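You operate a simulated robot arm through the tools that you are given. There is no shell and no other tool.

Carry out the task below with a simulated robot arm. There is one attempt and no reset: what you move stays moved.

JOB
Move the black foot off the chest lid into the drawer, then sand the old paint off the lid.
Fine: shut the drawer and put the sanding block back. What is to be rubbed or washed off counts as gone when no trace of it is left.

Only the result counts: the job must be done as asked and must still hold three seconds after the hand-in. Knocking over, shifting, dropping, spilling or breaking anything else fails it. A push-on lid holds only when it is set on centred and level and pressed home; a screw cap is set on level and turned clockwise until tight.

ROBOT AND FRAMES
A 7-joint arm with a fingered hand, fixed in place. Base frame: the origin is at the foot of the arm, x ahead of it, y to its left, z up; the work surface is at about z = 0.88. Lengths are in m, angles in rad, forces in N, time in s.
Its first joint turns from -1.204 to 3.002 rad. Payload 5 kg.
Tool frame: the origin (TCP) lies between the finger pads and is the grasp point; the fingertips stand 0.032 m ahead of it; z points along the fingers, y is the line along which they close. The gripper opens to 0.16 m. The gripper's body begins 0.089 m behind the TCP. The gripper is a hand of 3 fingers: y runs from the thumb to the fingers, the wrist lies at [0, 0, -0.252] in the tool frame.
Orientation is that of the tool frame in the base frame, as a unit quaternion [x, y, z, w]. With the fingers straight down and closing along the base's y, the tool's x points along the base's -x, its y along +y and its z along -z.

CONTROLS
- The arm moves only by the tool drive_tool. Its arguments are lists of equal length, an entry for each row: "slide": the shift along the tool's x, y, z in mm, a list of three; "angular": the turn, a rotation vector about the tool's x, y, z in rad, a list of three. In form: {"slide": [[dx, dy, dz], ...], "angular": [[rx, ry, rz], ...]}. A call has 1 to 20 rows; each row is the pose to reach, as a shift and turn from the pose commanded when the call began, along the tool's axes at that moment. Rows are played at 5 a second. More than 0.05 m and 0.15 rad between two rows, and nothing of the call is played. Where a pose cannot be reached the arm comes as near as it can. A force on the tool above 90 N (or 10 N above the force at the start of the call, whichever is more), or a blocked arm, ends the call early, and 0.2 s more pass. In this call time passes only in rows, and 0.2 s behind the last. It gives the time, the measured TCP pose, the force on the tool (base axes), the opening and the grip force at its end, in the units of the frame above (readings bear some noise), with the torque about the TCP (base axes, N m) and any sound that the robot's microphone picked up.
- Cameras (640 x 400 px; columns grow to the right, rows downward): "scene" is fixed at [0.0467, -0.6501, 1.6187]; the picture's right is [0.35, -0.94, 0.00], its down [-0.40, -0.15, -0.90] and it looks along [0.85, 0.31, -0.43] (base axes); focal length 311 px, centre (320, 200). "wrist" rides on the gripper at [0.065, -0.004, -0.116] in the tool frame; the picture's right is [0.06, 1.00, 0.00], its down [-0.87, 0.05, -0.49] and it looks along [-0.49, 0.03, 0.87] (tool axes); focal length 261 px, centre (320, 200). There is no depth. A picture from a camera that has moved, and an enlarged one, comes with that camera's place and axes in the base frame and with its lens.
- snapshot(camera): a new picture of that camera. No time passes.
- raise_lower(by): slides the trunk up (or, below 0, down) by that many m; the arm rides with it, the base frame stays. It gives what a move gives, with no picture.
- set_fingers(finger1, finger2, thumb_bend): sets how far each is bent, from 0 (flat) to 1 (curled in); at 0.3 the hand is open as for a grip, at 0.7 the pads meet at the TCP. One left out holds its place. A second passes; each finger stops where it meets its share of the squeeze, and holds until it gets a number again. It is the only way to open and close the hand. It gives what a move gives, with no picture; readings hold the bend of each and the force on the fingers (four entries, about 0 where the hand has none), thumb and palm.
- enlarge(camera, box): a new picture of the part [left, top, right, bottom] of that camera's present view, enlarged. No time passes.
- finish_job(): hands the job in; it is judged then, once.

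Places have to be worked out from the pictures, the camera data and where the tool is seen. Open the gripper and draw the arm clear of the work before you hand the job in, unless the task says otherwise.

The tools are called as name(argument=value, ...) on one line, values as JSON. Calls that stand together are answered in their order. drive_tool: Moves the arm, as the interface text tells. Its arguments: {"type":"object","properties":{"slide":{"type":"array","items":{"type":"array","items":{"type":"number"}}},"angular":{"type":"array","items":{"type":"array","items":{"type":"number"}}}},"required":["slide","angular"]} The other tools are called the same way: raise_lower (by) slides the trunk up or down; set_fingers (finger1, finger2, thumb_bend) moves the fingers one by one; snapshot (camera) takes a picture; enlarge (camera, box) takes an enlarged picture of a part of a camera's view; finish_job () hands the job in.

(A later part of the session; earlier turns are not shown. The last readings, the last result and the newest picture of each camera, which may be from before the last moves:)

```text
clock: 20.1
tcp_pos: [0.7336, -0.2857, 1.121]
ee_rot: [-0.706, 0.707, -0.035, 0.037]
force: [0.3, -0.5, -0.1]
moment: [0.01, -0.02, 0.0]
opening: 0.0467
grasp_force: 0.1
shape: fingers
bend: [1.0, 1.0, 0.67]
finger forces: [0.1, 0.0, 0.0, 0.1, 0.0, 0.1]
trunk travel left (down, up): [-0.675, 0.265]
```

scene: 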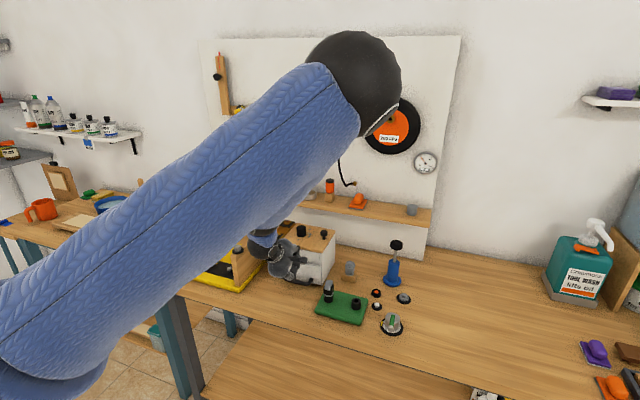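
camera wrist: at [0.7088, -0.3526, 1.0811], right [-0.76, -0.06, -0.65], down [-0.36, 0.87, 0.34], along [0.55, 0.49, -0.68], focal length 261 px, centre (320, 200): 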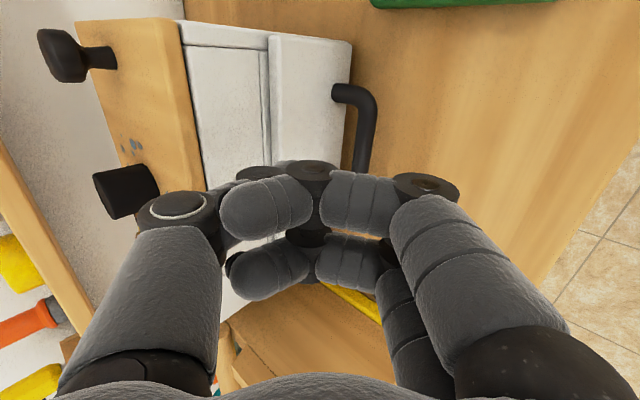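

I'll yaw back +90° while keeping the small forward tilt, and set the fingers individually to learn which one is the far one.

drive_tool(slide=[[0, 0, 0], [0, 0, 0], [0, 0, 0], [0, 0, 0], [0, 0, 0], [0, 0, 0], [0, 0, 0], [0, 0, 0], [0, 0, 0], [0, 0, 0], [0, 0, 0]], angular=[[0, 0, 0.143], [0, 0, 0.286], [0, 0, 0.428], [0, 0, 0.571], [0, 0, 0.714], [0, 0, 0.857], [0, 0, 1.0], [0, 0, 1.142], [0, 0, 1.285], [0, 0, 1.428], [0, 0, 1.571]])

set_fingers(finger1=0.6, finger2=1.0, thumb_bend=0.42)

snapshot(camera="wrist")

snapshot(camera="scene")

```text
clock: 22.4
tcp_pos: [0.7346, -0.2866, 1.1208]
ee_rot: [0.002, 0.999, 0.001, 0.051]
force: [0.5, 0.3, 0.3]
moment: [-0.01, 0.01, 0.0]
opening: 0.0473
grasp_force: 0.0
shape: fingers
bend: [1.0, 1.0, 0.67]
finger forces: [0.0, 0.0, 0.0, 0.1, 0.0, 0.1]
trunk travel left (down, up): [-0.675, 0.265]
```

```text
clock: 23.4
tcp_pos: [0.7341, -0.2863, 1.1224]
ee_rot: [0.0, 0.999, 0.001, 0.051]
force: [-0.5, -0.6, -0.2]
moment: [-0.03, 0.01, 0.0]
opening: 0.083
grasp_force: 0.1
shape: fingers
bend: [0.6, 1.0, 0.42]
finger forces: [0.0, 0.0, 0.0, 0.0, 0.0, 0.0]
trunk travel left (down, up): [-0.675, 0.265]
```

```text
taken
camera wrist: at [0.6571, -0.2908, 1.2296], right [-0.06, 1.0, 0.0], down [0.81, 0.05, 0.58], along [0.58, 0.03, -0.82], focal length 261 px, centre (320, 200)
```

wrist: 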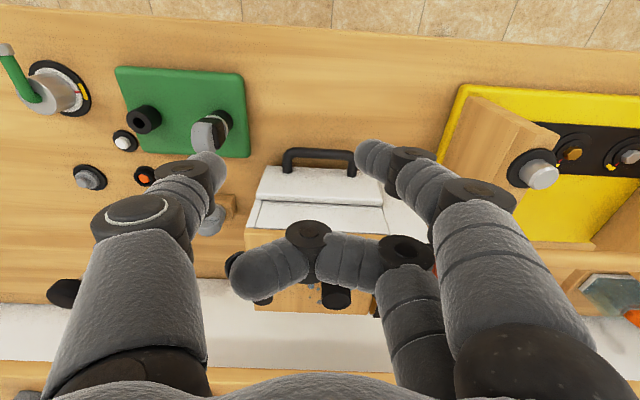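

```text
taken
```

scene: 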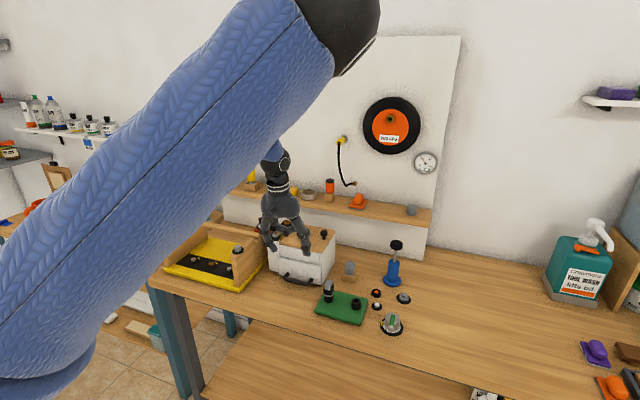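

Finger1 is the near one and finger2 the far one. I'll swap them so finger2 is the extended hook and finger1 is curled.

set_fingers(finger1=1.0, finger2=0.6, thumb_bend=0.42)

snapshot(camera="wrist")

enlarge(camera="scene", box=[240, 180, 330, 260])

```text
clock: 24.4
tcp_pos: [0.7336, -0.2861, 1.1205]
ee_rot: [-0.001, 0.999, 0.001, 0.051]
force: [0.2, 0.3, -0.8]
moment: [0.01, 0.0, -0.01]
opening: 0.0637
grasp_force: 0.2
shape: fingers
bend: [1.0, 0.6, 0.42]
finger forces: [0.0, 0.0, 0.0, 0.1, 0.1, 0.0]
trunk travel left (down, up): [-0.675, 0.265]
```

```text
taken
camera wrist: at [0.6571, -0.2908, 1.2296], right [-0.06, 1.0, 0.0], down [0.81, 0.05, 0.58], along [0.58, 0.03, -0.82], focal length 261 px, centre (320, 200)
```

wrist: 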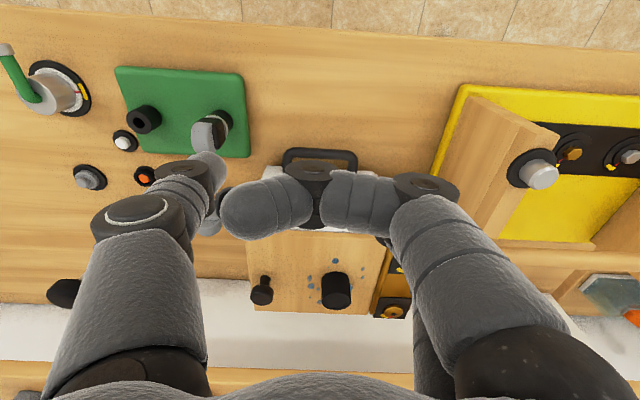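

```text
5.00 times, centred on (285, 220) of scene
camera zoom: at [0.0467, -0.6501, 1.6187], right [0.35, -0.94, 0.0], down [-0.4, -0.15, -0.9], along [0.85, 0.31, -0.43], focal length 1556 px, centre (495, 100)
```

zoom: 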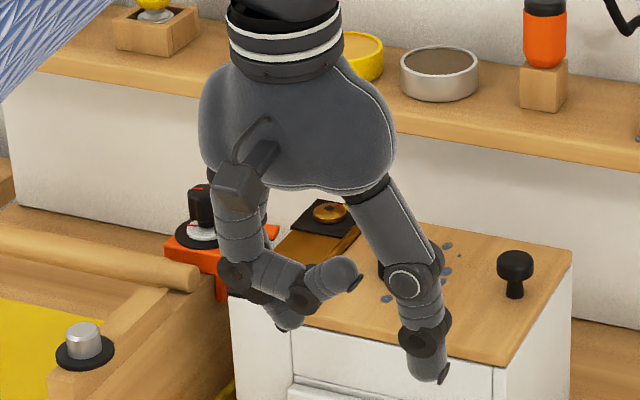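

Finger2's tip matches the predicted spot to within a few mm. I'll add tilt to about 12° forward, then move to a point with the fingertip ~3 cm above the bar, centred on the gap.

drive_tool(slide=[[0, 0, 0]], angular=[[0, -0.107, 0]])

drive_tool(slide=[[-7, -5, 31], [-14, -11, 62], [-21, -16, 93], [-29, -22, 125], [-36.3, -27, 156]], angular=[[0, 0, 0], [0, 0, 0], [0, 0, 0], [0, 0, 0], [0, 0, 0]])

snapshot(camera="wrist")

enlarge(camera="scene", box=[255, 215, 345, 295])

```text
clock: 24.9
tcp_pos: [0.733, -0.2872, 1.1225]
ee_rot: [0.001, 0.994, 0.001, 0.106]
force: [0.5, -0.5, 0.1]
moment: [0.04, -0.04, -0.01]
opening: 0.0637
grasp_force: 0.1
shape: fingers
bend: [1.0, 0.6, 0.42]
finger forces: [0.0, 0.0, 0.0, 0.0, 0.0, 0.1]
trunk travel left (down, up): [-0.675, 0.265]
```

```text
clock: 26.1
tcp_pos: [0.8045, -0.3124, 0.9757]
ee_rot: [0.0, 0.995, 0.001, 0.104]
force: [0.7, 0.0, -0.5]
moment: [0.06, 0.02, 0.01]
opening: 0.0638
grasp_force: 0.1
shape: fingers
bend: [1.0, 0.6, 0.42]
finger forces: [0.0, 0.0, 0.0, 0.0, 0.0, 0.1]
trunk travel left (down, up): [-0.675, 0.265]
```

```text
taken
camera wrist: at [0.7152, -0.3181, 1.0748], right [-0.06, 1.0, -0.01], down [0.75, 0.05, 0.66], along [0.66, 0.03, -0.75], focal length 261 px, centre (320, 200)
```

wrist: 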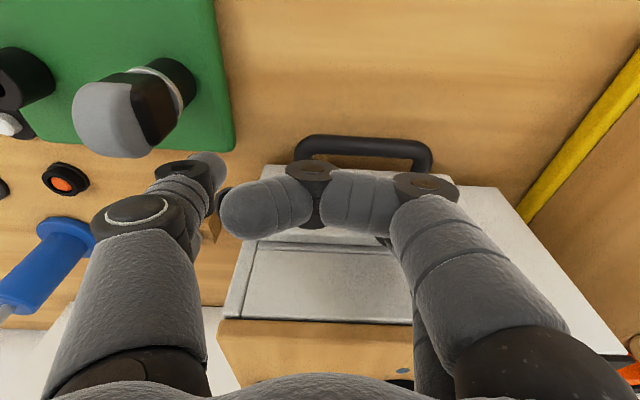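

```text
5.00 times, centred on (300, 255) of scene
camera zoom: at [0.0467, -0.6501, 1.6187], right [0.35, -0.94, 0.0], down [-0.4, -0.15, -0.9], along [0.85, 0.31, -0.43], focal length 1556 px, centre (420, -75)
```

zoom: 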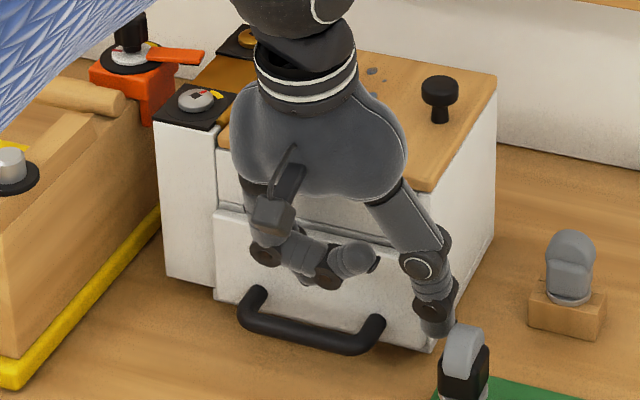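

The fingertip is above the gap; bar x still reads 0.811–0.812. I'll descend until the tip is just above the bar, shifting back 2.5 mm.

drive_tool(slide=[[4, 0, 10], [6.5, 0, 20], [8.8, 0, 29.5]], angular=[[0, 0, 0], [0, 0, 0], [0, 0, 0]])

drive_tool(slide=[[0.5, 0, 2.5], [1, 0, 5], [1.5, 0, 7.5]], angular=[[0, 0, 0], [0, 0, 0], [0, 0, 0]])

snapshot(camera="wrist")

enlarge(camera="scene", box=[265, 235, 335, 295])

```text
clock: 26.9
tcp_pos: [0.8005, -0.3133, 0.9467]
ee_rot: [0.0, 0.994, 0.0, 0.105]
force: [0.5, 0.2, 1.2]
moment: [0.07, -0.01, -0.02]
opening: 0.0639
grasp_force: 0.0
shape: fingers
bend: [1.0, 0.6, 0.42]
finger forces: [0.0, 0.8, 0.1, 0.1, 0.0, 0.0]
trunk travel left (down, up): [-0.675, 0.265]
```

```text
clock: 27.6
tcp_pos: [0.8, -0.3119, 0.9421]
ee_rot: [0.0, 0.994, 0.001, 0.107]
force: [6.4, 1.7, 22.1]
moment: [0.7, -0.47, -0.19]
opening: 0.0638
grasp_force: 10.3
shape: fingers
bend: [1.0, 0.64, 0.42]
finger forces: [0.1, 19.7, 0.0, 0.1, 0.0, 0.1]
trunk travel left (down, up): [-0.675, 0.265]
```

```text
taken
camera wrist: at [0.7117, -0.3165, 1.0399], right [-0.06, 1.0, -0.01], down [0.74, 0.05, 0.67], along [0.66, 0.03, -0.75], focal length 261 px, centre (320, 200)
```

wrist: 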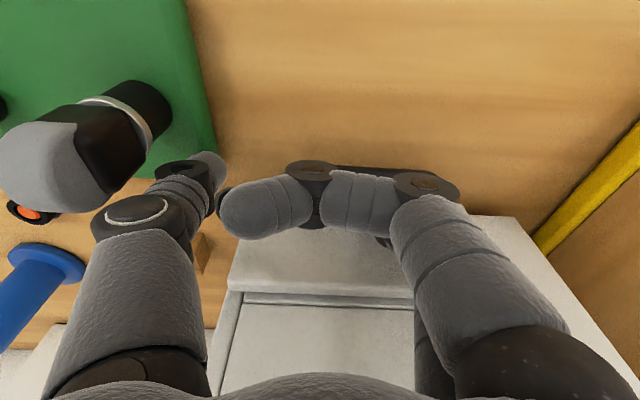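

```text
6.67 times, centred on (300, 265) of scene
camera zoom: at [0.0467, -0.6501, 1.6187], right [0.35, -0.94, 0.0], down [-0.4, -0.15, -0.9], along [0.85, 0.31, -0.43], focal length 2075 px, centre (453, -233)
```

zoom: 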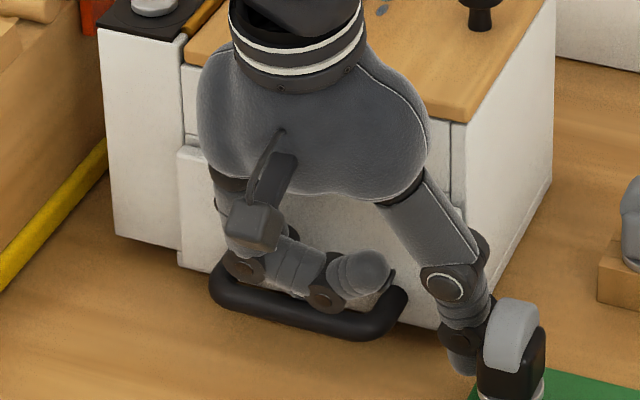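

Finger2's tip touched the top of the bar (force mostly up, slightly +x), so the tip sits about 1 cm closer to me than I thought. I'll lift 8 mm, shift 11 mm forward, and go down again.

drive_tool(slide=[[-1.7, 0, -7.8], [-7, 0, -6.6], [-12.5, 0, -5.5], [-11.4, 0, -0.5], [-10.4, 0, 4.3]], angular=[[0, 0, 0], [0, 0, 0], [0, 0, 0], [0, 0, 0], [0, 0, 0]])

```text
clock: 28.9
tcp_pos: [0.8083, -0.3116, 0.9388]
ee_rot: [0.0, 0.994, 0.001, 0.106]
force: [-15.7, 2.7, 14.7]
moment: [-0.39, 0.26, 0.29]
opening: 0.064
grasp_force: 10.9
shape: fingers
bend: [1.0, 0.62, 0.42]
finger forces: [0.0, 14.1, 0.0, 0.1, 8.3, 0.0]
trunk travel left (down, up): [-0.675, 0.265]
```

Now the thumb reads 8 N too, so I'll look before moving further.

enlarge(camera="scene", box=[265, 235, 345, 300])

enlarge(camera="wrist", box=[60, 80, 420, 300])

```text
6.15 times, centred on (305, 268) of scene
camera zoom: at [0.0467, -0.6501, 1.6187], right [0.35, -0.94, 0.0], down [-0.4, -0.15, -0.9], along [0.85, 0.31, -0.43], focal length 1915 px, centre (412, -215)
```

zoom: 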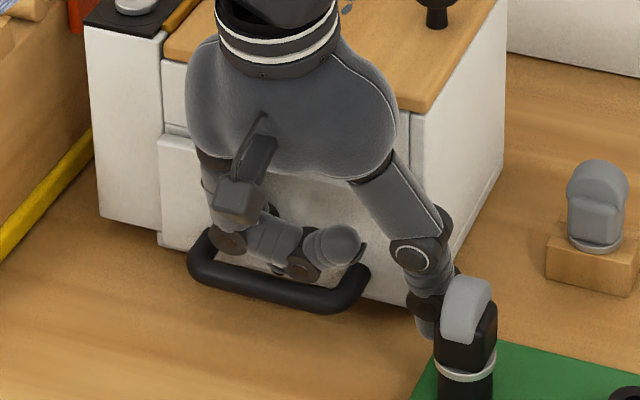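

```text
1.78 times, centred on (240, 190) of wrist
camera zoom: at [0.7213, -0.3168, 1.0371], right [-0.06, 1.0, -0.01], down [0.75, 0.05, 0.66], along [0.66, 0.03, -0.75], focal length 463 px, centre (462, 218)
```

zoom: 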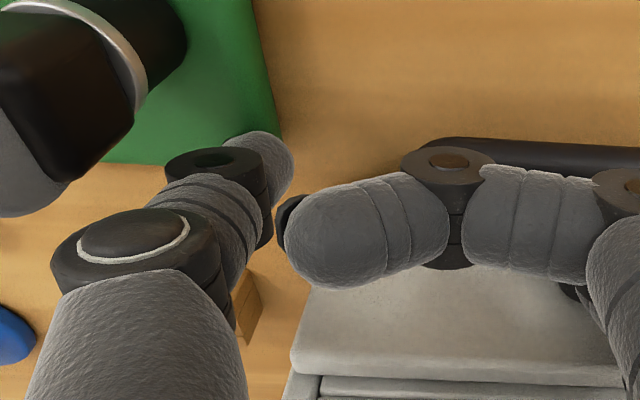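

I'll lift 2.5 cm and open finger1 and the thumb for a moment to see finger2's tip relative to the bar.

drive_tool(slide=[[-2.6, 0, -12], [-5.2, 0, -24.5]], angular=[[0, 0, 0], [0, 0, 0]])

set_fingers(finger1=0.3, finger2=0.6, thumb_bend=0.3)

snapshot(camera="wrist")

enlarge(camera="scene", box=[255, 225, 345, 295])

```text
clock: 29.4
tcp_pos: [0.8103, -0.3124, 0.9622]
ee_rot: [-0.001, 0.995, 0.001, 0.105]
force: [-21.0, -0.5, -2.7]
moment: [-0.07, 0.72, 0.62]
opening: 0.0638
grasp_force: 10.1
shape: fingers
bend: [1.0, 0.6, 0.42]
finger forces: [0.0, 20.9, 0.1, 0.0, 0.1, 0.1]
trunk travel left (down, up): [-0.675, 0.265]
```

```text
clock: 30.4
tcp_pos: [0.8089, -0.3121, 0.9609]
ee_rot: [0.0, 0.994, 0.001, 0.105]
force: [-25.0, -0.2, -5.8]
moment: [-0.15, 0.99, 0.78]
opening: 0.1674
grasp_force: 12.1
shape: fingers
bend: [0.3, 0.6, 0.3]
finger forces: [0.1, 25.0, 0.0, 0.0, 0.1, 0.0]
trunk travel left (down, up): [-0.675, 0.265]
```

```text
taken
camera wrist: at [0.7215, -0.3175, 1.0608], right [-0.06, 1.0, -0.01], down [0.75, 0.05, 0.66], along [0.66, 0.03, -0.75], focal length 261 px, centre (320, 200)
```

wrist: 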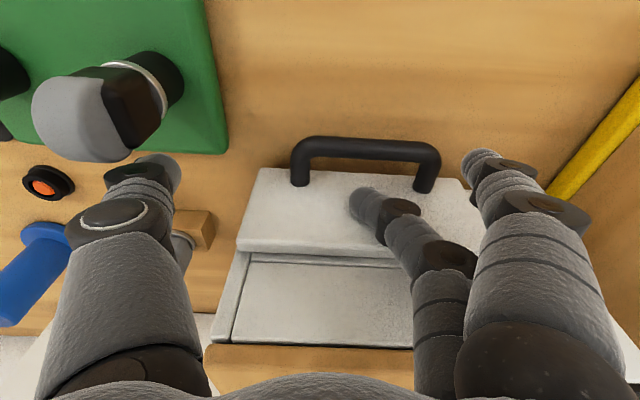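

```text
5.71 times, centred on (300, 260) of scene
camera zoom: at [0.0467, -0.6501, 1.6187], right [0.35, -0.94, 0.0], down [-0.4, -0.15, -0.9], along [0.85, 0.31, -0.43], focal length 1778 px, centre (434, -143)
```

zoom: 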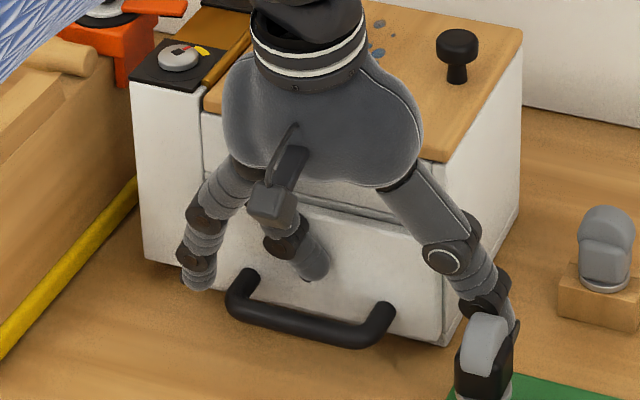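

Finger2 is pressing on the drawer front here, so the usable window is narrow. I'll back off slightly and measure bar, gap and fingertip widths in an enlarged view.

drive_tool(slide=[[5, 0, -10], [9, 0, -22]], angular=[[0, 0, 0], [0, 0, 0]])

enlarge(camera="wrist", box=[270, 110, 470, 260])

enlarge(camera="scene", box=[275, 240, 335, 290])

```text
clock: 31.1
tcp_pos: [0.7996, -0.3115, 0.9819]
ee_rot: [0.0, 0.994, 0.001, 0.106]
force: [0.0, -0.4, 0.3]
moment: [-0.04, -0.01, 0.05]
opening: 0.1673
grasp_force: 0.3
shape: fingers
bend: [0.3, 0.6, 0.3]
finger forces: [0.0, 0.0, 0.0, 0.0, 0.5, 0.0]
trunk travel left (down, up): [-0.675, 0.265]
```

```text
2.67 times, centred on (370, 185) of wrist
camera zoom: at [0.7104, -0.3169, 1.081], right [-0.06, 1.0, -0.01], down [0.75, 0.05, 0.66], along [0.66, 0.03, -0.75], focal length 695 px, centre (187, 240)
```

zoom: 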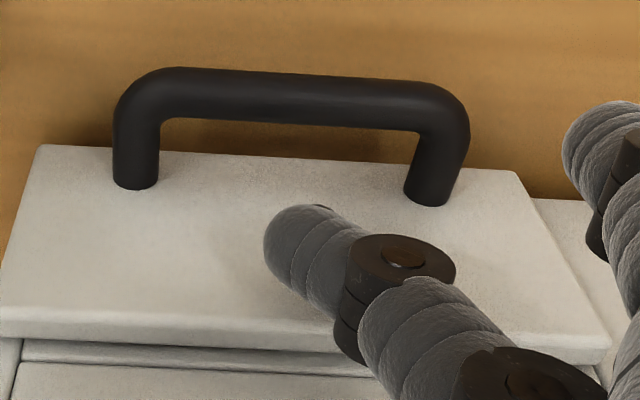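

```text
8.00 times, centred on (305, 265) of scene
camera zoom: at [0.0467, -0.6501, 1.6187], right [0.35, -0.94, 0.0], down [-0.4, -0.15, -0.9], along [0.85, 0.31, -0.43], focal length 2490 px, centre (440, -320)
```

zoom: 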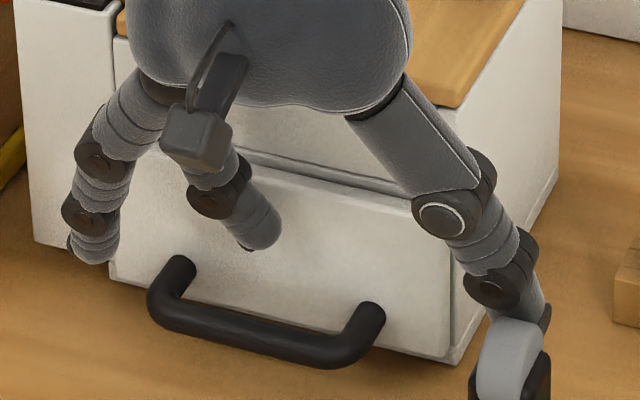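

Finger thickness is close to the gap width, so hooking is marginal. A better grasp is to squeeze the handle's two legs from outside, about 107 mm apart, between thumb and finger2 and pull by friction. I'll open finger2, yaw about 10° so thumb and finger2 line up with the legs, and centre over the handle.

set_fingers(finger1=0.3, finger2=0.3, thumb_bend=0.3)

drive_tool(slide=[[0, 0, -5], [0, 0, -10]], angular=[[0, 0, -0.09], [0, 0, -0.185]])

drive_tool(slide=[[-8, 14, 1], [-16, 27, 2.3]], angular=[[0, 0, 0], [0, 0, 0]])

snapshot(camera="wrist")

enlarge(camera="scene", box=[255, 225, 345, 295])

```text
clock: 32.0
tcp_pos: [0.7982, -0.3127, 0.9816]
ee_rot: [-0.001, 0.995, 0.001, 0.105]
force: [2.0, 0.5, 0.6]
moment: [-0.02, -0.04, 0.22]
opening: 0.1675
grasp_force: 1.6
shape: fingers
bend: [0.3, 0.3, 0.3]
finger forces: [0.0, 0.1, 0.0, 0.1, 2.4, 0.0]
trunk travel left (down, up): [-0.675, 0.265]
```

```text
clock: 32.6
tcp_pos: [0.7946, -0.3127, 0.9904]
ee_rot: [-0.091, 0.99, -0.011, 0.104]
force: [-0.8, -0.2, 0.1]
moment: [-0.01, -0.02, -0.04]
opening: 0.1679
grasp_force: 0.0
shape: fingers
bend: [0.3, 0.3, 0.3]
finger forces: [0.0, 0.1, 0.0, 0.0, 0.0, 0.0]
trunk travel left (down, up): [-0.675, 0.265]
```

```text
clock: 33.2
tcp_pos: [0.8067, -0.283, 0.9912]
ee_rot: [-0.092, 0.99, -0.009, 0.103]
force: [0.5, 0.2, -0.6]
moment: [0.01, 0.01, -0.01]
opening: 0.1674
grasp_force: 0.0
shape: fingers
bend: [0.3, 0.3, 0.3]
finger forces: [0.1, 0.0, 0.1, 0.1, 0.0, 0.0]
trunk travel left (down, up): [-0.675, 0.265]
```

```text
taken
camera wrist: at [0.7203, -0.3001, 1.0899], right [-0.24, 0.97, -0.05], down [0.72, 0.21, 0.66], along [0.65, 0.12, -0.75], focal length 261 px, centre (320, 200)
```

wrist: 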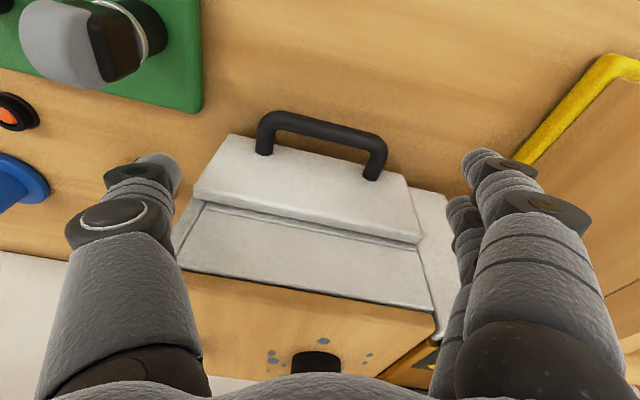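

```text
5.71 times, centred on (300, 260) of scene
camera zoom: at [0.0467, -0.6501, 1.6187], right [0.35, -0.94, 0.0], down [-0.4, -0.15, -0.9], along [0.85, 0.31, -0.43], focal length 1778 px, centre (434, -143)
```

zoom: 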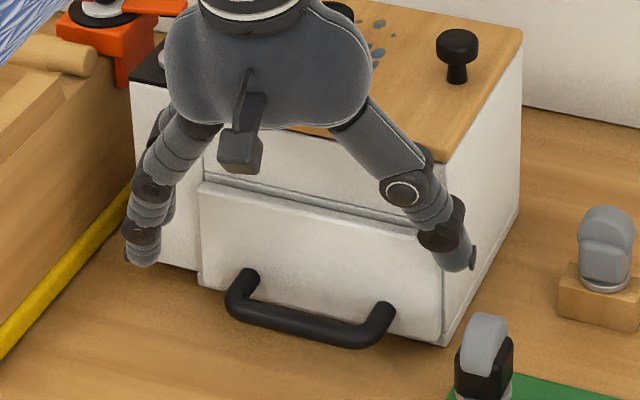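

The hand now straddles the handle, thumb on the right and fingers on the left. I'll pre-close thumb and finger2 a little to stay off the drawer front, then descend until the tips are beside the legs.

set_fingers(finger1=0.3, finger2=0.38, thumb_bend=0.38)

drive_tool(slide=[[4, 1, 18], [8, 2, 37], [9.5, 2.6, 45]], angular=[[0, 0, 0], [0, 0, 0], [0, 0, 0]])

snapshot(camera="wrist")

enlarge(camera="scene", box=[255, 225, 345, 295])

```text
clock: 34.2
tcp_pos: [0.8068, -0.2828, 0.9905]
ee_rot: [-0.092, 0.99, -0.009, 0.104]
force: [0.9, 0.6, 0.7]
moment: [0.0, 0.01, -0.02]
opening: 0.1524
grasp_force: 0.1
shape: fingers
bend: [0.3, 0.38, 0.38]
finger forces: [0.0, 0.0, 0.0, 0.1, 0.0, 0.0]
trunk travel left (down, up): [-0.675, 0.265]
```

```text
clock: 35.0
tcp_pos: [0.805, -0.2818, 0.9452]
ee_rot: [-0.092, 0.99, -0.008, 0.105]
force: [-0.2, -0.4, -1.2]
moment: [0.01, -0.03, 0.0]
opening: 0.1522
grasp_force: 0.0
shape: fingers
bend: [0.3, 0.38, 0.38]
finger forces: [0.0, 0.1, 0.1, 0.1, 0.0, 0.1]
trunk travel left (down, up): [-0.675, 0.265]
```

```text
taken
camera wrist: at [0.7198, -0.2988, 1.0442], right [-0.24, 0.97, -0.05], down [0.72, 0.21, 0.66], along [0.65, 0.12, -0.75], focal length 261 px, centre (320, 200)
```

wrist: 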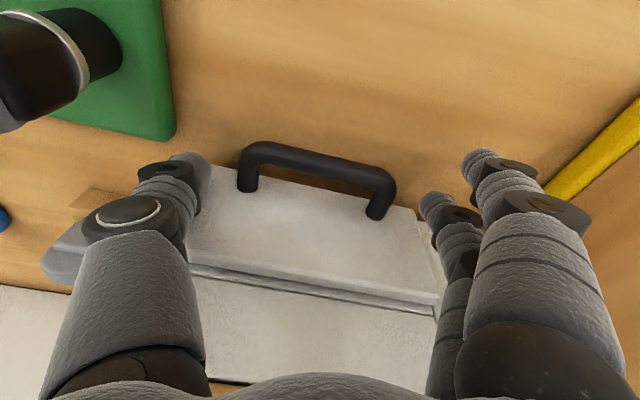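

```text
5.71 times, centred on (300, 260) of scene
camera zoom: at [0.0467, -0.6501, 1.6187], right [0.35, -0.94, 0.0], down [-0.4, -0.15, -0.9], along [0.85, 0.31, -0.43], focal length 1778 px, centre (434, -143)
```

zoom: 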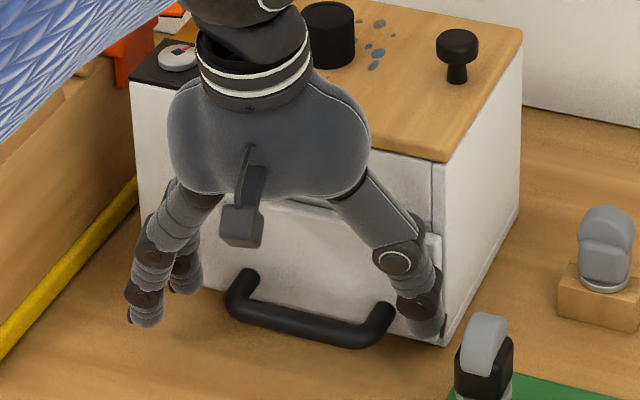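

No contacts yet, and the thumb and finger2 flank the legs. I'll lower the last 13 mm.

drive_tool(slide=[[0.3, 0, 5], [0.6, 0, 10], [0.8, 0, 13]], angular=[[0, 0, 0], [0, 0, 0], [0, 0, 0]])

enlarge(camera="scene", box=[265, 235, 345, 300])

snapshot(camera="wrist")

```text
clock: 35.9
tcp_pos: [0.8071, -0.2822, 0.9328]
ee_rot: [-0.091, 0.99, -0.009, 0.104]
force: [-1.2, -0.5, 0.3]
moment: [-0.09, -0.01, -0.1]
opening: 0.1522
grasp_force: 0.3
shape: fingers
bend: [0.3, 0.38, 0.38]
finger forces: [0.1, 0.1, 0.1, 0.1, 0.7, 0.0]
trunk travel left (down, up): [-0.675, 0.265]
```

```text
6.15 times, centred on (305, 268) of scene
camera zoom: at [0.0467, -0.6501, 1.6187], right [0.35, -0.94, 0.0], down [-0.4, -0.15, -0.9], along [0.85, 0.31, -0.43], focal length 1915 px, centre (412, -215)
```

zoom: 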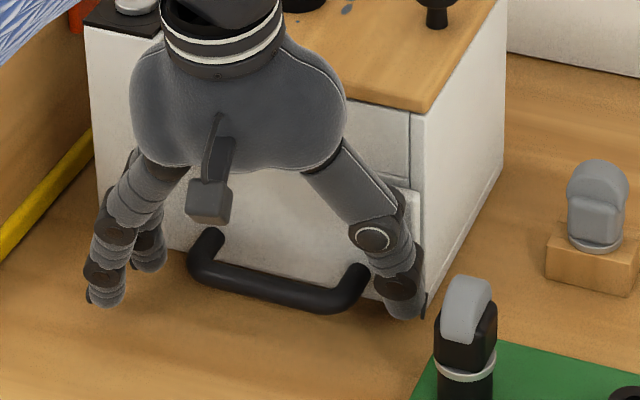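

```text
taken
camera wrist: at [0.7218, -0.2994, 1.0312], right [-0.24, 0.97, -0.05], down [0.72, 0.21, 0.66], along [0.65, 0.12, -0.75], focal length 261 px, centre (320, 200)
```

wrist: 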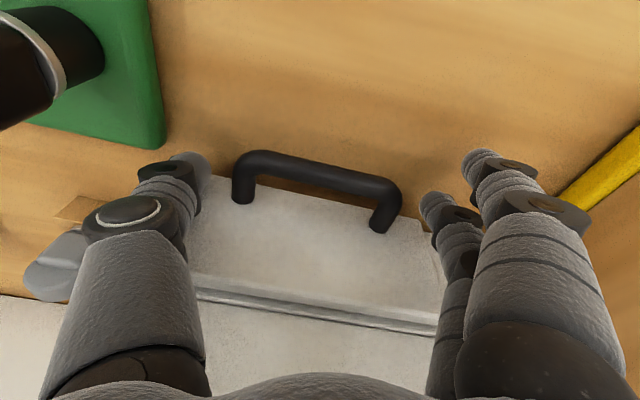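

The thumb and finger2 tips are beside the legs at handle height. I'll squeeze the legs with thumb and finger2.

set_fingers(finger2=0.6, thumb_bend=0.6)

snapshot(camera="wrist")

enlarge(camera="scene", box=[265, 235, 345, 300])

```text
clock: 36.9
tcp_pos: [0.8083, -0.2833, 0.9317]
ee_rot: [-0.092, 0.99, -0.008, 0.104]
force: [2.3, -11.1, 1.3]
moment: [-0.37, -0.11, -0.16]
opening: 0.1342
grasp_force: 17.3
shape: fingers
bend: [0.3, 0.45, 0.53]
finger forces: [0.0, 11.3, 0.1, 0.1, 23.0, 0.0]
trunk travel left (down, up): [-0.675, 0.265]
```

```text
taken
camera wrist: at [0.7218, -0.3005, 1.031], right [-0.24, 0.97, -0.05], down [0.72, 0.21, 0.66], along [0.65, 0.12, -0.75], focal length 261 px, centre (320, 200)
```

wrist: 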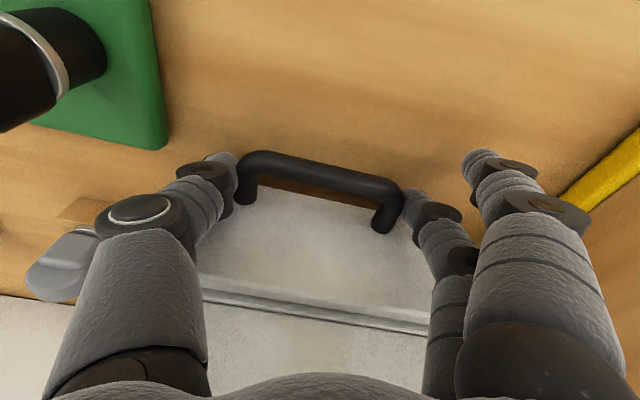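

```text
6.15 times, centred on (305, 268) of scene
camera zoom: at [0.0467, -0.6501, 1.6187], right [0.35, -0.94, 0.0], down [-0.4, -0.15, -0.9], along [0.85, 0.31, -0.43], focal length 1915 px, centre (412, -215)
```

zoom: 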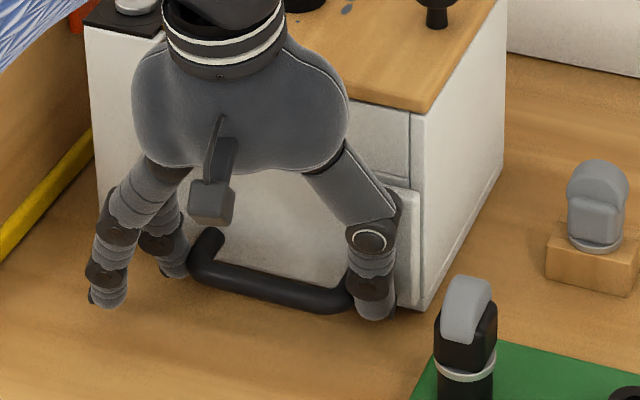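

Thumb holds 23 N and finger2 11 N on the legs. I'll pull back gently 20 mm and watch whether the drawer follows.

drive_tool(slide=[[4.8, 0.9, -1], [9.6, 1.8, -2.1], [14.4, 2.7, -3.1], [19.2, 3.6, -4.2]], angular=[[0, 0, 0], [0, 0, 0], [0, 0, 0], [0, 0, 0]])

snapshot(camera="wrist")

enlarge(camera="scene", box=[265, 235, 345, 300])

```text
clock: 37.9
tcp_pos: [0.7886, -0.2823, 0.931]
ee_rot: [-0.092, 0.99, -0.009, 0.104]
force: [7.0, -11.6, 4.0]
moment: [-0.39, -0.2, -0.09]
opening: 0.1348
grasp_force: 16.9
shape: fingers
bend: [0.3, 0.46, 0.53]
finger forces: [0.1, 11.0, 0.0, 0.0, 23.2, 0.1]
trunk travel left (down, up): [-0.675, 0.265]
```

```text
taken
camera wrist: at [0.702, -0.2998, 1.0308], right [-0.24, 0.97, -0.05], down [0.72, 0.21, 0.66], along [0.65, 0.12, -0.75], focal length 261 px, centre (320, 200)
```

wrist: 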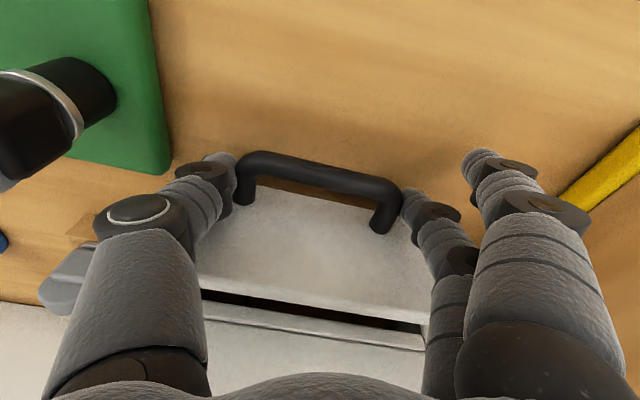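

```text
6.15 times, centred on (305, 268) of scene
camera zoom: at [0.0467, -0.6501, 1.6187], right [0.35, -0.94, 0.0], down [-0.4, -0.15, -0.9], along [0.85, 0.31, -0.43], focal length 1915 px, centre (412, -215)
```

zoom: 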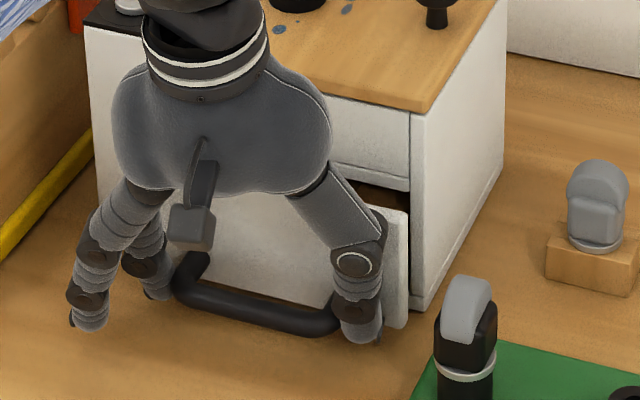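

The drawer follows with only about 5 N. I'll pull it another 40 mm and check.

drive_tool(slide=[[6.4, 1.2, -1.4], [12.8, 2.4, -2.8], [19.2, 3.6, -4.2], [25.6, 4.8, -5.6], [32, 6, -7], [38.4, 7.2, -8.4]], angular=[[0, 0, 0], [0, 0, 0], [0, 0, 0], [0, 0, 0], [0, 0, 0], [0, 0, 0]])

snapshot(camera="wrist")

enlarge(camera="scene", box=[245, 225, 345, 300])

```text
clock: 39.2
tcp_pos: [0.7482, -0.2826, 0.9317]
ee_rot: [-0.091, 0.99, -0.008, 0.104]
force: [7.3, -11.4, 3.7]
moment: [-0.4, -0.18, -0.15]
opening: 0.135
grasp_force: 16.9
shape: fingers
bend: [0.3, 0.46, 0.53]
finger forces: [0.0, 11.2, 0.1, 0.1, 23.2, 0.0]
trunk travel left (down, up): [-0.675, 0.265]
```

```text
taken
camera wrist: at [0.6619, -0.2998, 1.0308], right [-0.24, 0.97, -0.05], down [0.72, 0.21, 0.66], along [0.65, 0.12, -0.75], focal length 261 px, centre (320, 200)
```

wrist: 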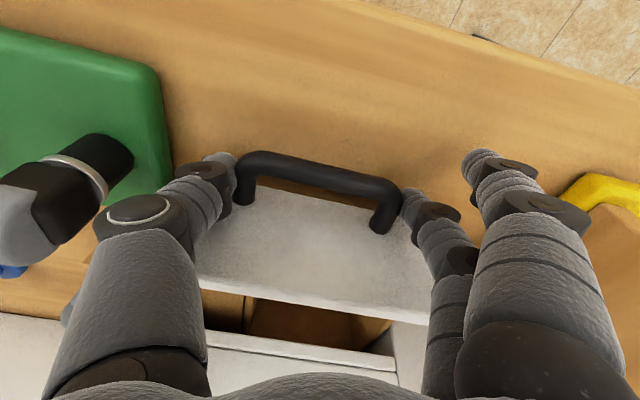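

```text
5.33 times, centred on (295, 262) of scene
camera zoom: at [0.0467, -0.6501, 1.6187], right [0.35, -0.94, 0.0], down [-0.4, -0.15, -0.9], along [0.85, 0.31, -0.43], focal length 1660 px, centre (453, -133)
```

zoom: 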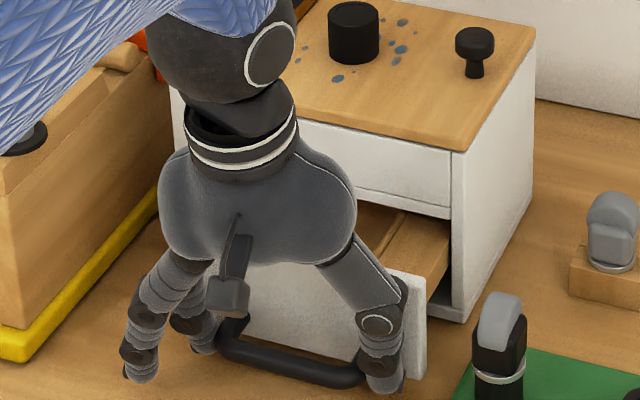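

It's out 60 mm and sliding smoothly, with a wooden box inside. I'll pull another 35 mm.

drive_tool(slide=[[6.7, 1.3, -1.5], [13.4, 2.5, -2.9], [20.1, 3.8, -4.4], [26.9, 5, -5.9], [33.6, 6.3, -7.3]], angular=[[0, 0, 0], [0, 0, 0], [0, 0, 0], [0, 0, 0], [0, 0, 0]])

snapshot(camera="wrist")

enlarge(camera="scene", box=[235, 225, 345, 310])

```text
clock: 40.5
tcp_pos: [0.7133, -0.2833, 0.9326]
ee_rot: [-0.092, 0.99, -0.008, 0.104]
force: [5.1, -10.0, 1.8]
moment: [-0.37, -0.17, -0.15]
opening: 0.1348
grasp_force: 17.8
shape: fingers
bend: [0.3, 0.46, 0.53]
finger forces: [0.1, 12.2, 0.0, 0.0, 22.5, 0.1]
trunk travel left (down, up): [-0.675, 0.265]
```

```text
taken
camera wrist: at [0.627, -0.3, 1.0309], right [-0.24, 0.97, -0.05], down [0.72, 0.21, 0.66], along [0.65, 0.12, -0.75], focal length 261 px, centre (320, 200)
```

wrist: 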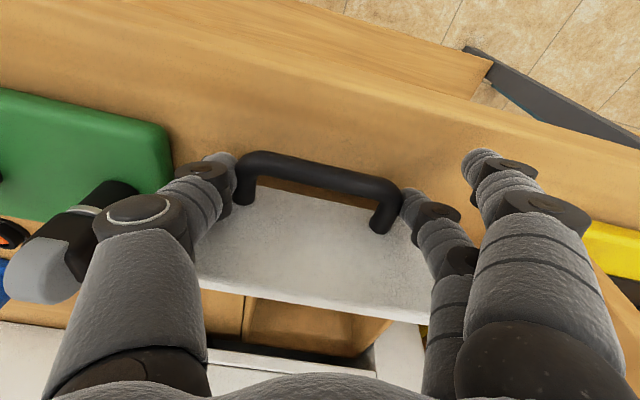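

```text
4.71 times, centred on (290, 268) of scene
camera zoom: at [0.0467, -0.6501, 1.6187], right [0.35, -0.94, 0.0], down [-0.4, -0.15, -0.9], along [0.85, 0.31, -0.43], focal length 1464 px, centre (461, -118)
```

zoom: 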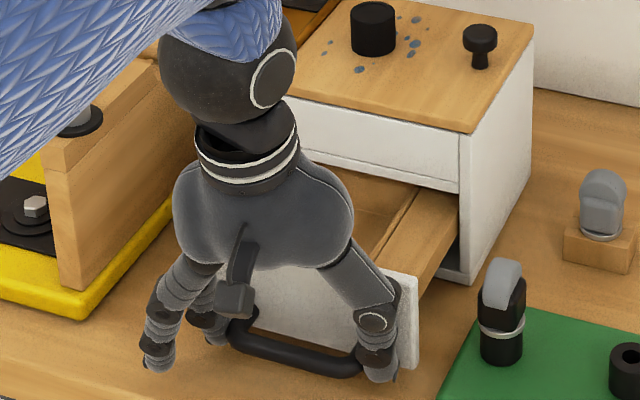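

The drawer is open about 94 mm. I'll release the legs and lift straight up.

set_fingers(finger1=0.3, finger2=0.38, thumb_bend=0.44)

drive_tool(slide=[[-6, -1.2, -29], [-12, -2.4, -59], [-20.5, -3.9, -98], [-29, -5.5, -137], [-37, -7, -176]], angular=[[0, 0, 0], [0, 0, 0], [0, 0, 0], [0, 0, 0], [0, 0, 0]])

snapshot(camera="wrist")

snapshot(camera="scene")

```text
clock: 41.5
tcp_pos: [0.7132, -0.2832, 0.9323]
ee_rot: [-0.091, 0.99, -0.008, 0.103]
force: [-0.5, 0.9, 0.0]
moment: [0.0, 0.01, 0.0]
opening: 0.1399
grasp_force: 0.0
shape: fingers
bend: [0.3, 0.38, 0.44]
finger forces: [0.0, 0.1, 0.0, 0.0, 0.1, 0.0]
trunk travel left (down, up): [-0.675, 0.265]
```

```text
clock: 42.6
tcp_pos: [0.7113, -0.2822, 1.1133]
ee_rot: [-0.092, 0.99, -0.009, 0.104]
force: [-1.3, -0.2, -0.1]
moment: [-0.03, -0.03, 0.01]
opening: 0.1399
grasp_force: 0.0
shape: fingers
bend: [0.3, 0.38, 0.44]
finger forces: [0.0, 0.1, 0.0, 0.0, 0.0, 0.1]
trunk travel left (down, up): [-0.675, 0.265]
```

```text
taken
camera wrist: at [0.6256, -0.2987, 1.213], right [-0.24, 0.97, -0.05], down [0.72, 0.21, 0.66], along [0.65, 0.12, -0.75], focal length 261 px, centre (320, 200)
```

wrist: 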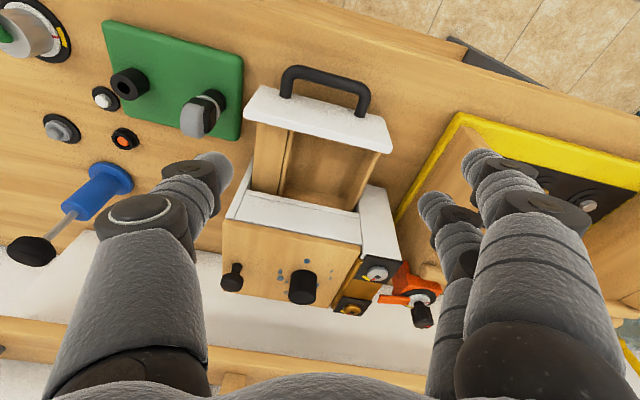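

```text
taken
```

scene: 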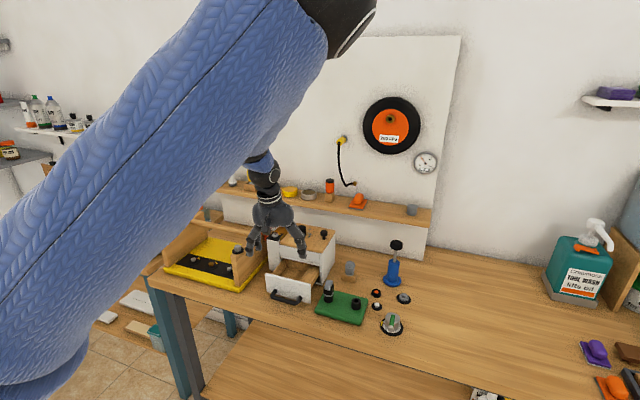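

The drawer is open and its inside visible. I'll enlarge to see the compartment's shape and recheck the gadget on the green board.

enlarge(camera="wrist", box=[215, 60, 415, 320])

enlarge(camera="scene", box=[240, 200, 440, 325])

enlarge(camera="scene", box=[260, 225, 340, 310])

```text
1.54 times, centred on (315, 190) of wrist
camera zoom: at [0.6256, -0.2987, 1.213], right [-0.24, 0.97, -0.05], down [0.72, 0.21, 0.66], along [0.65, 0.12, -0.75], focal length 401 px, centre (328, 215)
```

zoom: 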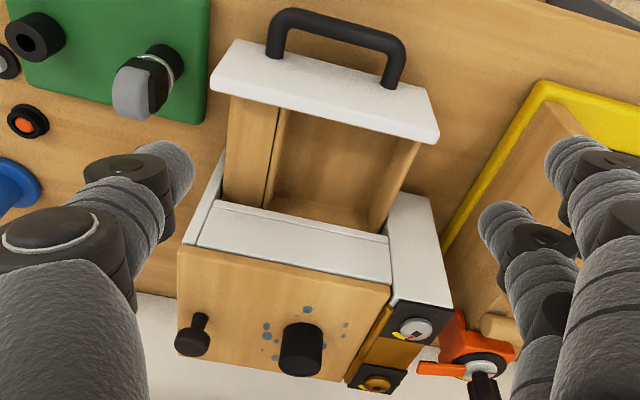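

```text
3.20 times, centred on (340, 262) of scene
camera zoom: at [0.0467, -0.6501, 1.6187], right [0.35, -0.94, 0.0], down [-0.4, -0.15, -0.9], along [0.85, 0.31, -0.43], focal length 996 px, centre (256, 0)
```

zoom: 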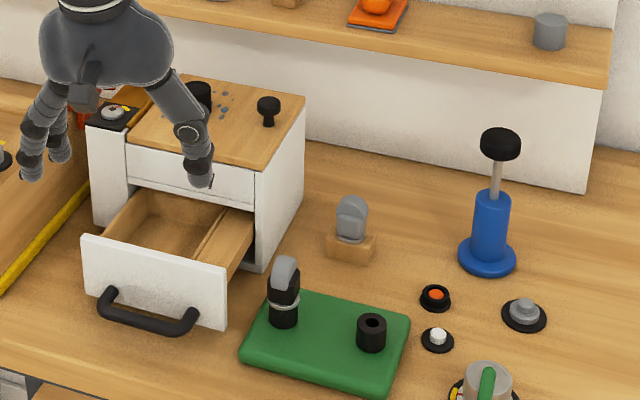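

```text
4.71 times, centred on (300, 268) of scene
camera zoom: at [0.0467, -0.6501, 1.6187], right [0.35, -0.94, 0.0], down [-0.4, -0.15, -0.9], along [0.85, 0.31, -0.43], focal length 1464 px, centre (414, -118)
```

zoom: 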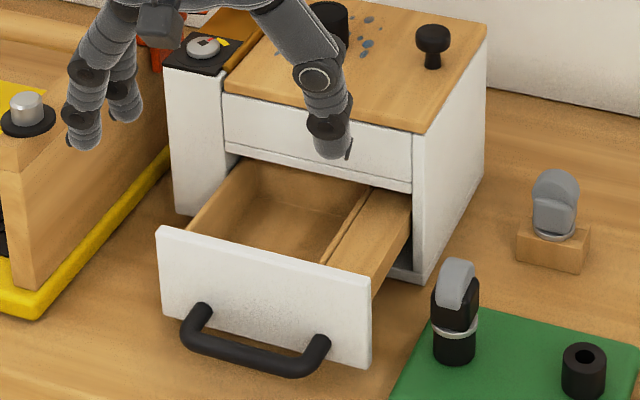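

The gadget on the green board hasn't moved. The drawer's hollow part spans about y −0.31 to −0.225 and x 0.76–0.847, with its rim at z≈0.95. I'll undo the yaw and go above the foot for a close look.

drive_tool(slide=[[0, 0, -10], [0, 0, -20]], angular=[[0, 0, 0.09], [0, 0, 0.185]])

drive_tool(slide=[[-32, 6, -8], [-65, 12, -15], [-97, 18, -22], [-130, 24, -30]], angular=[[0, 0, 0], [0, 0, 0], [0, 0, 0], [0, 0, 0]])

snapshot(camera="wrist")

snapshot(camera="scene")

```text
clock: 43.2
tcp_pos: [0.7081, -0.2831, 1.1316]
ee_rot: [0.0, 0.994, 0.001, 0.105]
force: [-0.3, 0.6, -0.3]
moment: [-0.01, 0.01, 0.03]
opening: 0.14
grasp_force: 0.0
shape: fingers
bend: [0.3, 0.38, 0.44]
finger forces: [0.1, 0.1, 0.0, 0.0, 0.0, 0.0]
trunk travel left (down, up): [-0.675, 0.265]
```

```text
clock: 44.2
tcp_pos: [0.8328, -0.2591, 1.1863]
ee_rot: [0.001, 0.995, 0.0, 0.104]
force: [0.1, -0.2, -0.5]
moment: [0.0, 0.06, 0.05]
opening: 0.1399
grasp_force: 0.1
shape: fingers
bend: [0.3, 0.38, 0.44]
finger forces: [0.0, 0.1, 0.1, 0.0, 0.0, 0.0]
trunk travel left (down, up): [-0.675, 0.265]
```

```text
taken
camera wrist: at [0.7442, -0.2641, 1.2852], right [-0.06, 1.0, -0.01], down [0.75, 0.05, 0.66], along [0.66, 0.03, -0.75], focal length 261 px, centre (320, 200)
```

wrist: 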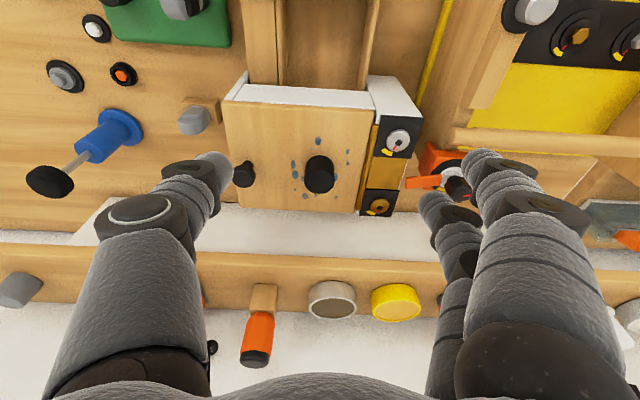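

```text
taken
```

scene: 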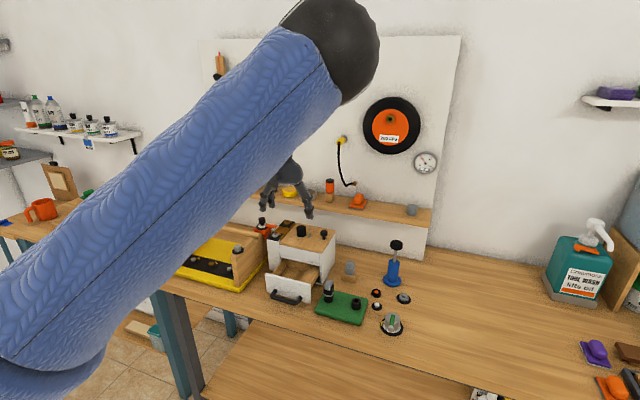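

enlarge(camera="wrist", box=[215, 75, 425, 225])

enlarge(camera="wrist", box=[270, 120, 370, 215])

```text
2.67 times, centred on (320, 150) of wrist
camera zoom: at [0.7442, -0.2641, 1.2852], right [-0.06, 1.0, -0.01], down [0.75, 0.05, 0.66], along [0.66, 0.03, -0.75], focal length 695 px, centre (320, 333)
```

zoom: 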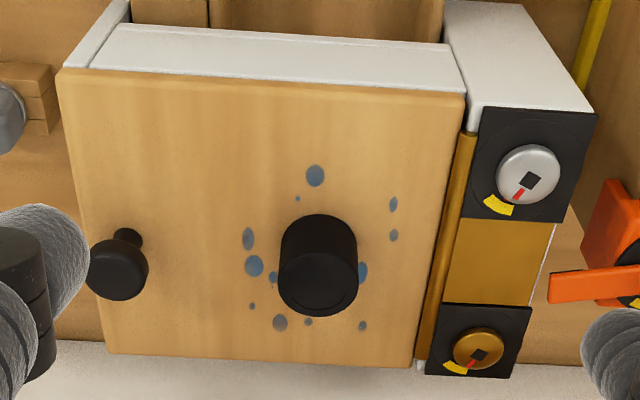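

```text
4.21 times, centred on (320, 168) of wrist
camera zoom: at [0.7442, -0.2641, 1.2852], right [-0.06, 1.0, -0.01], down [0.75, 0.05, 0.66], along [0.66, 0.03, -0.75], focal length 1098 px, centre (320, 337)
```

zoom: 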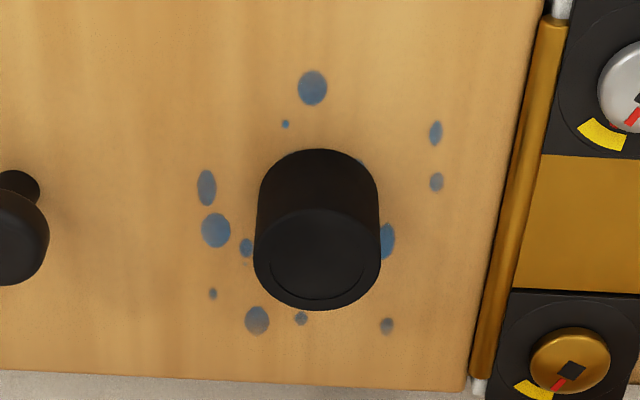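

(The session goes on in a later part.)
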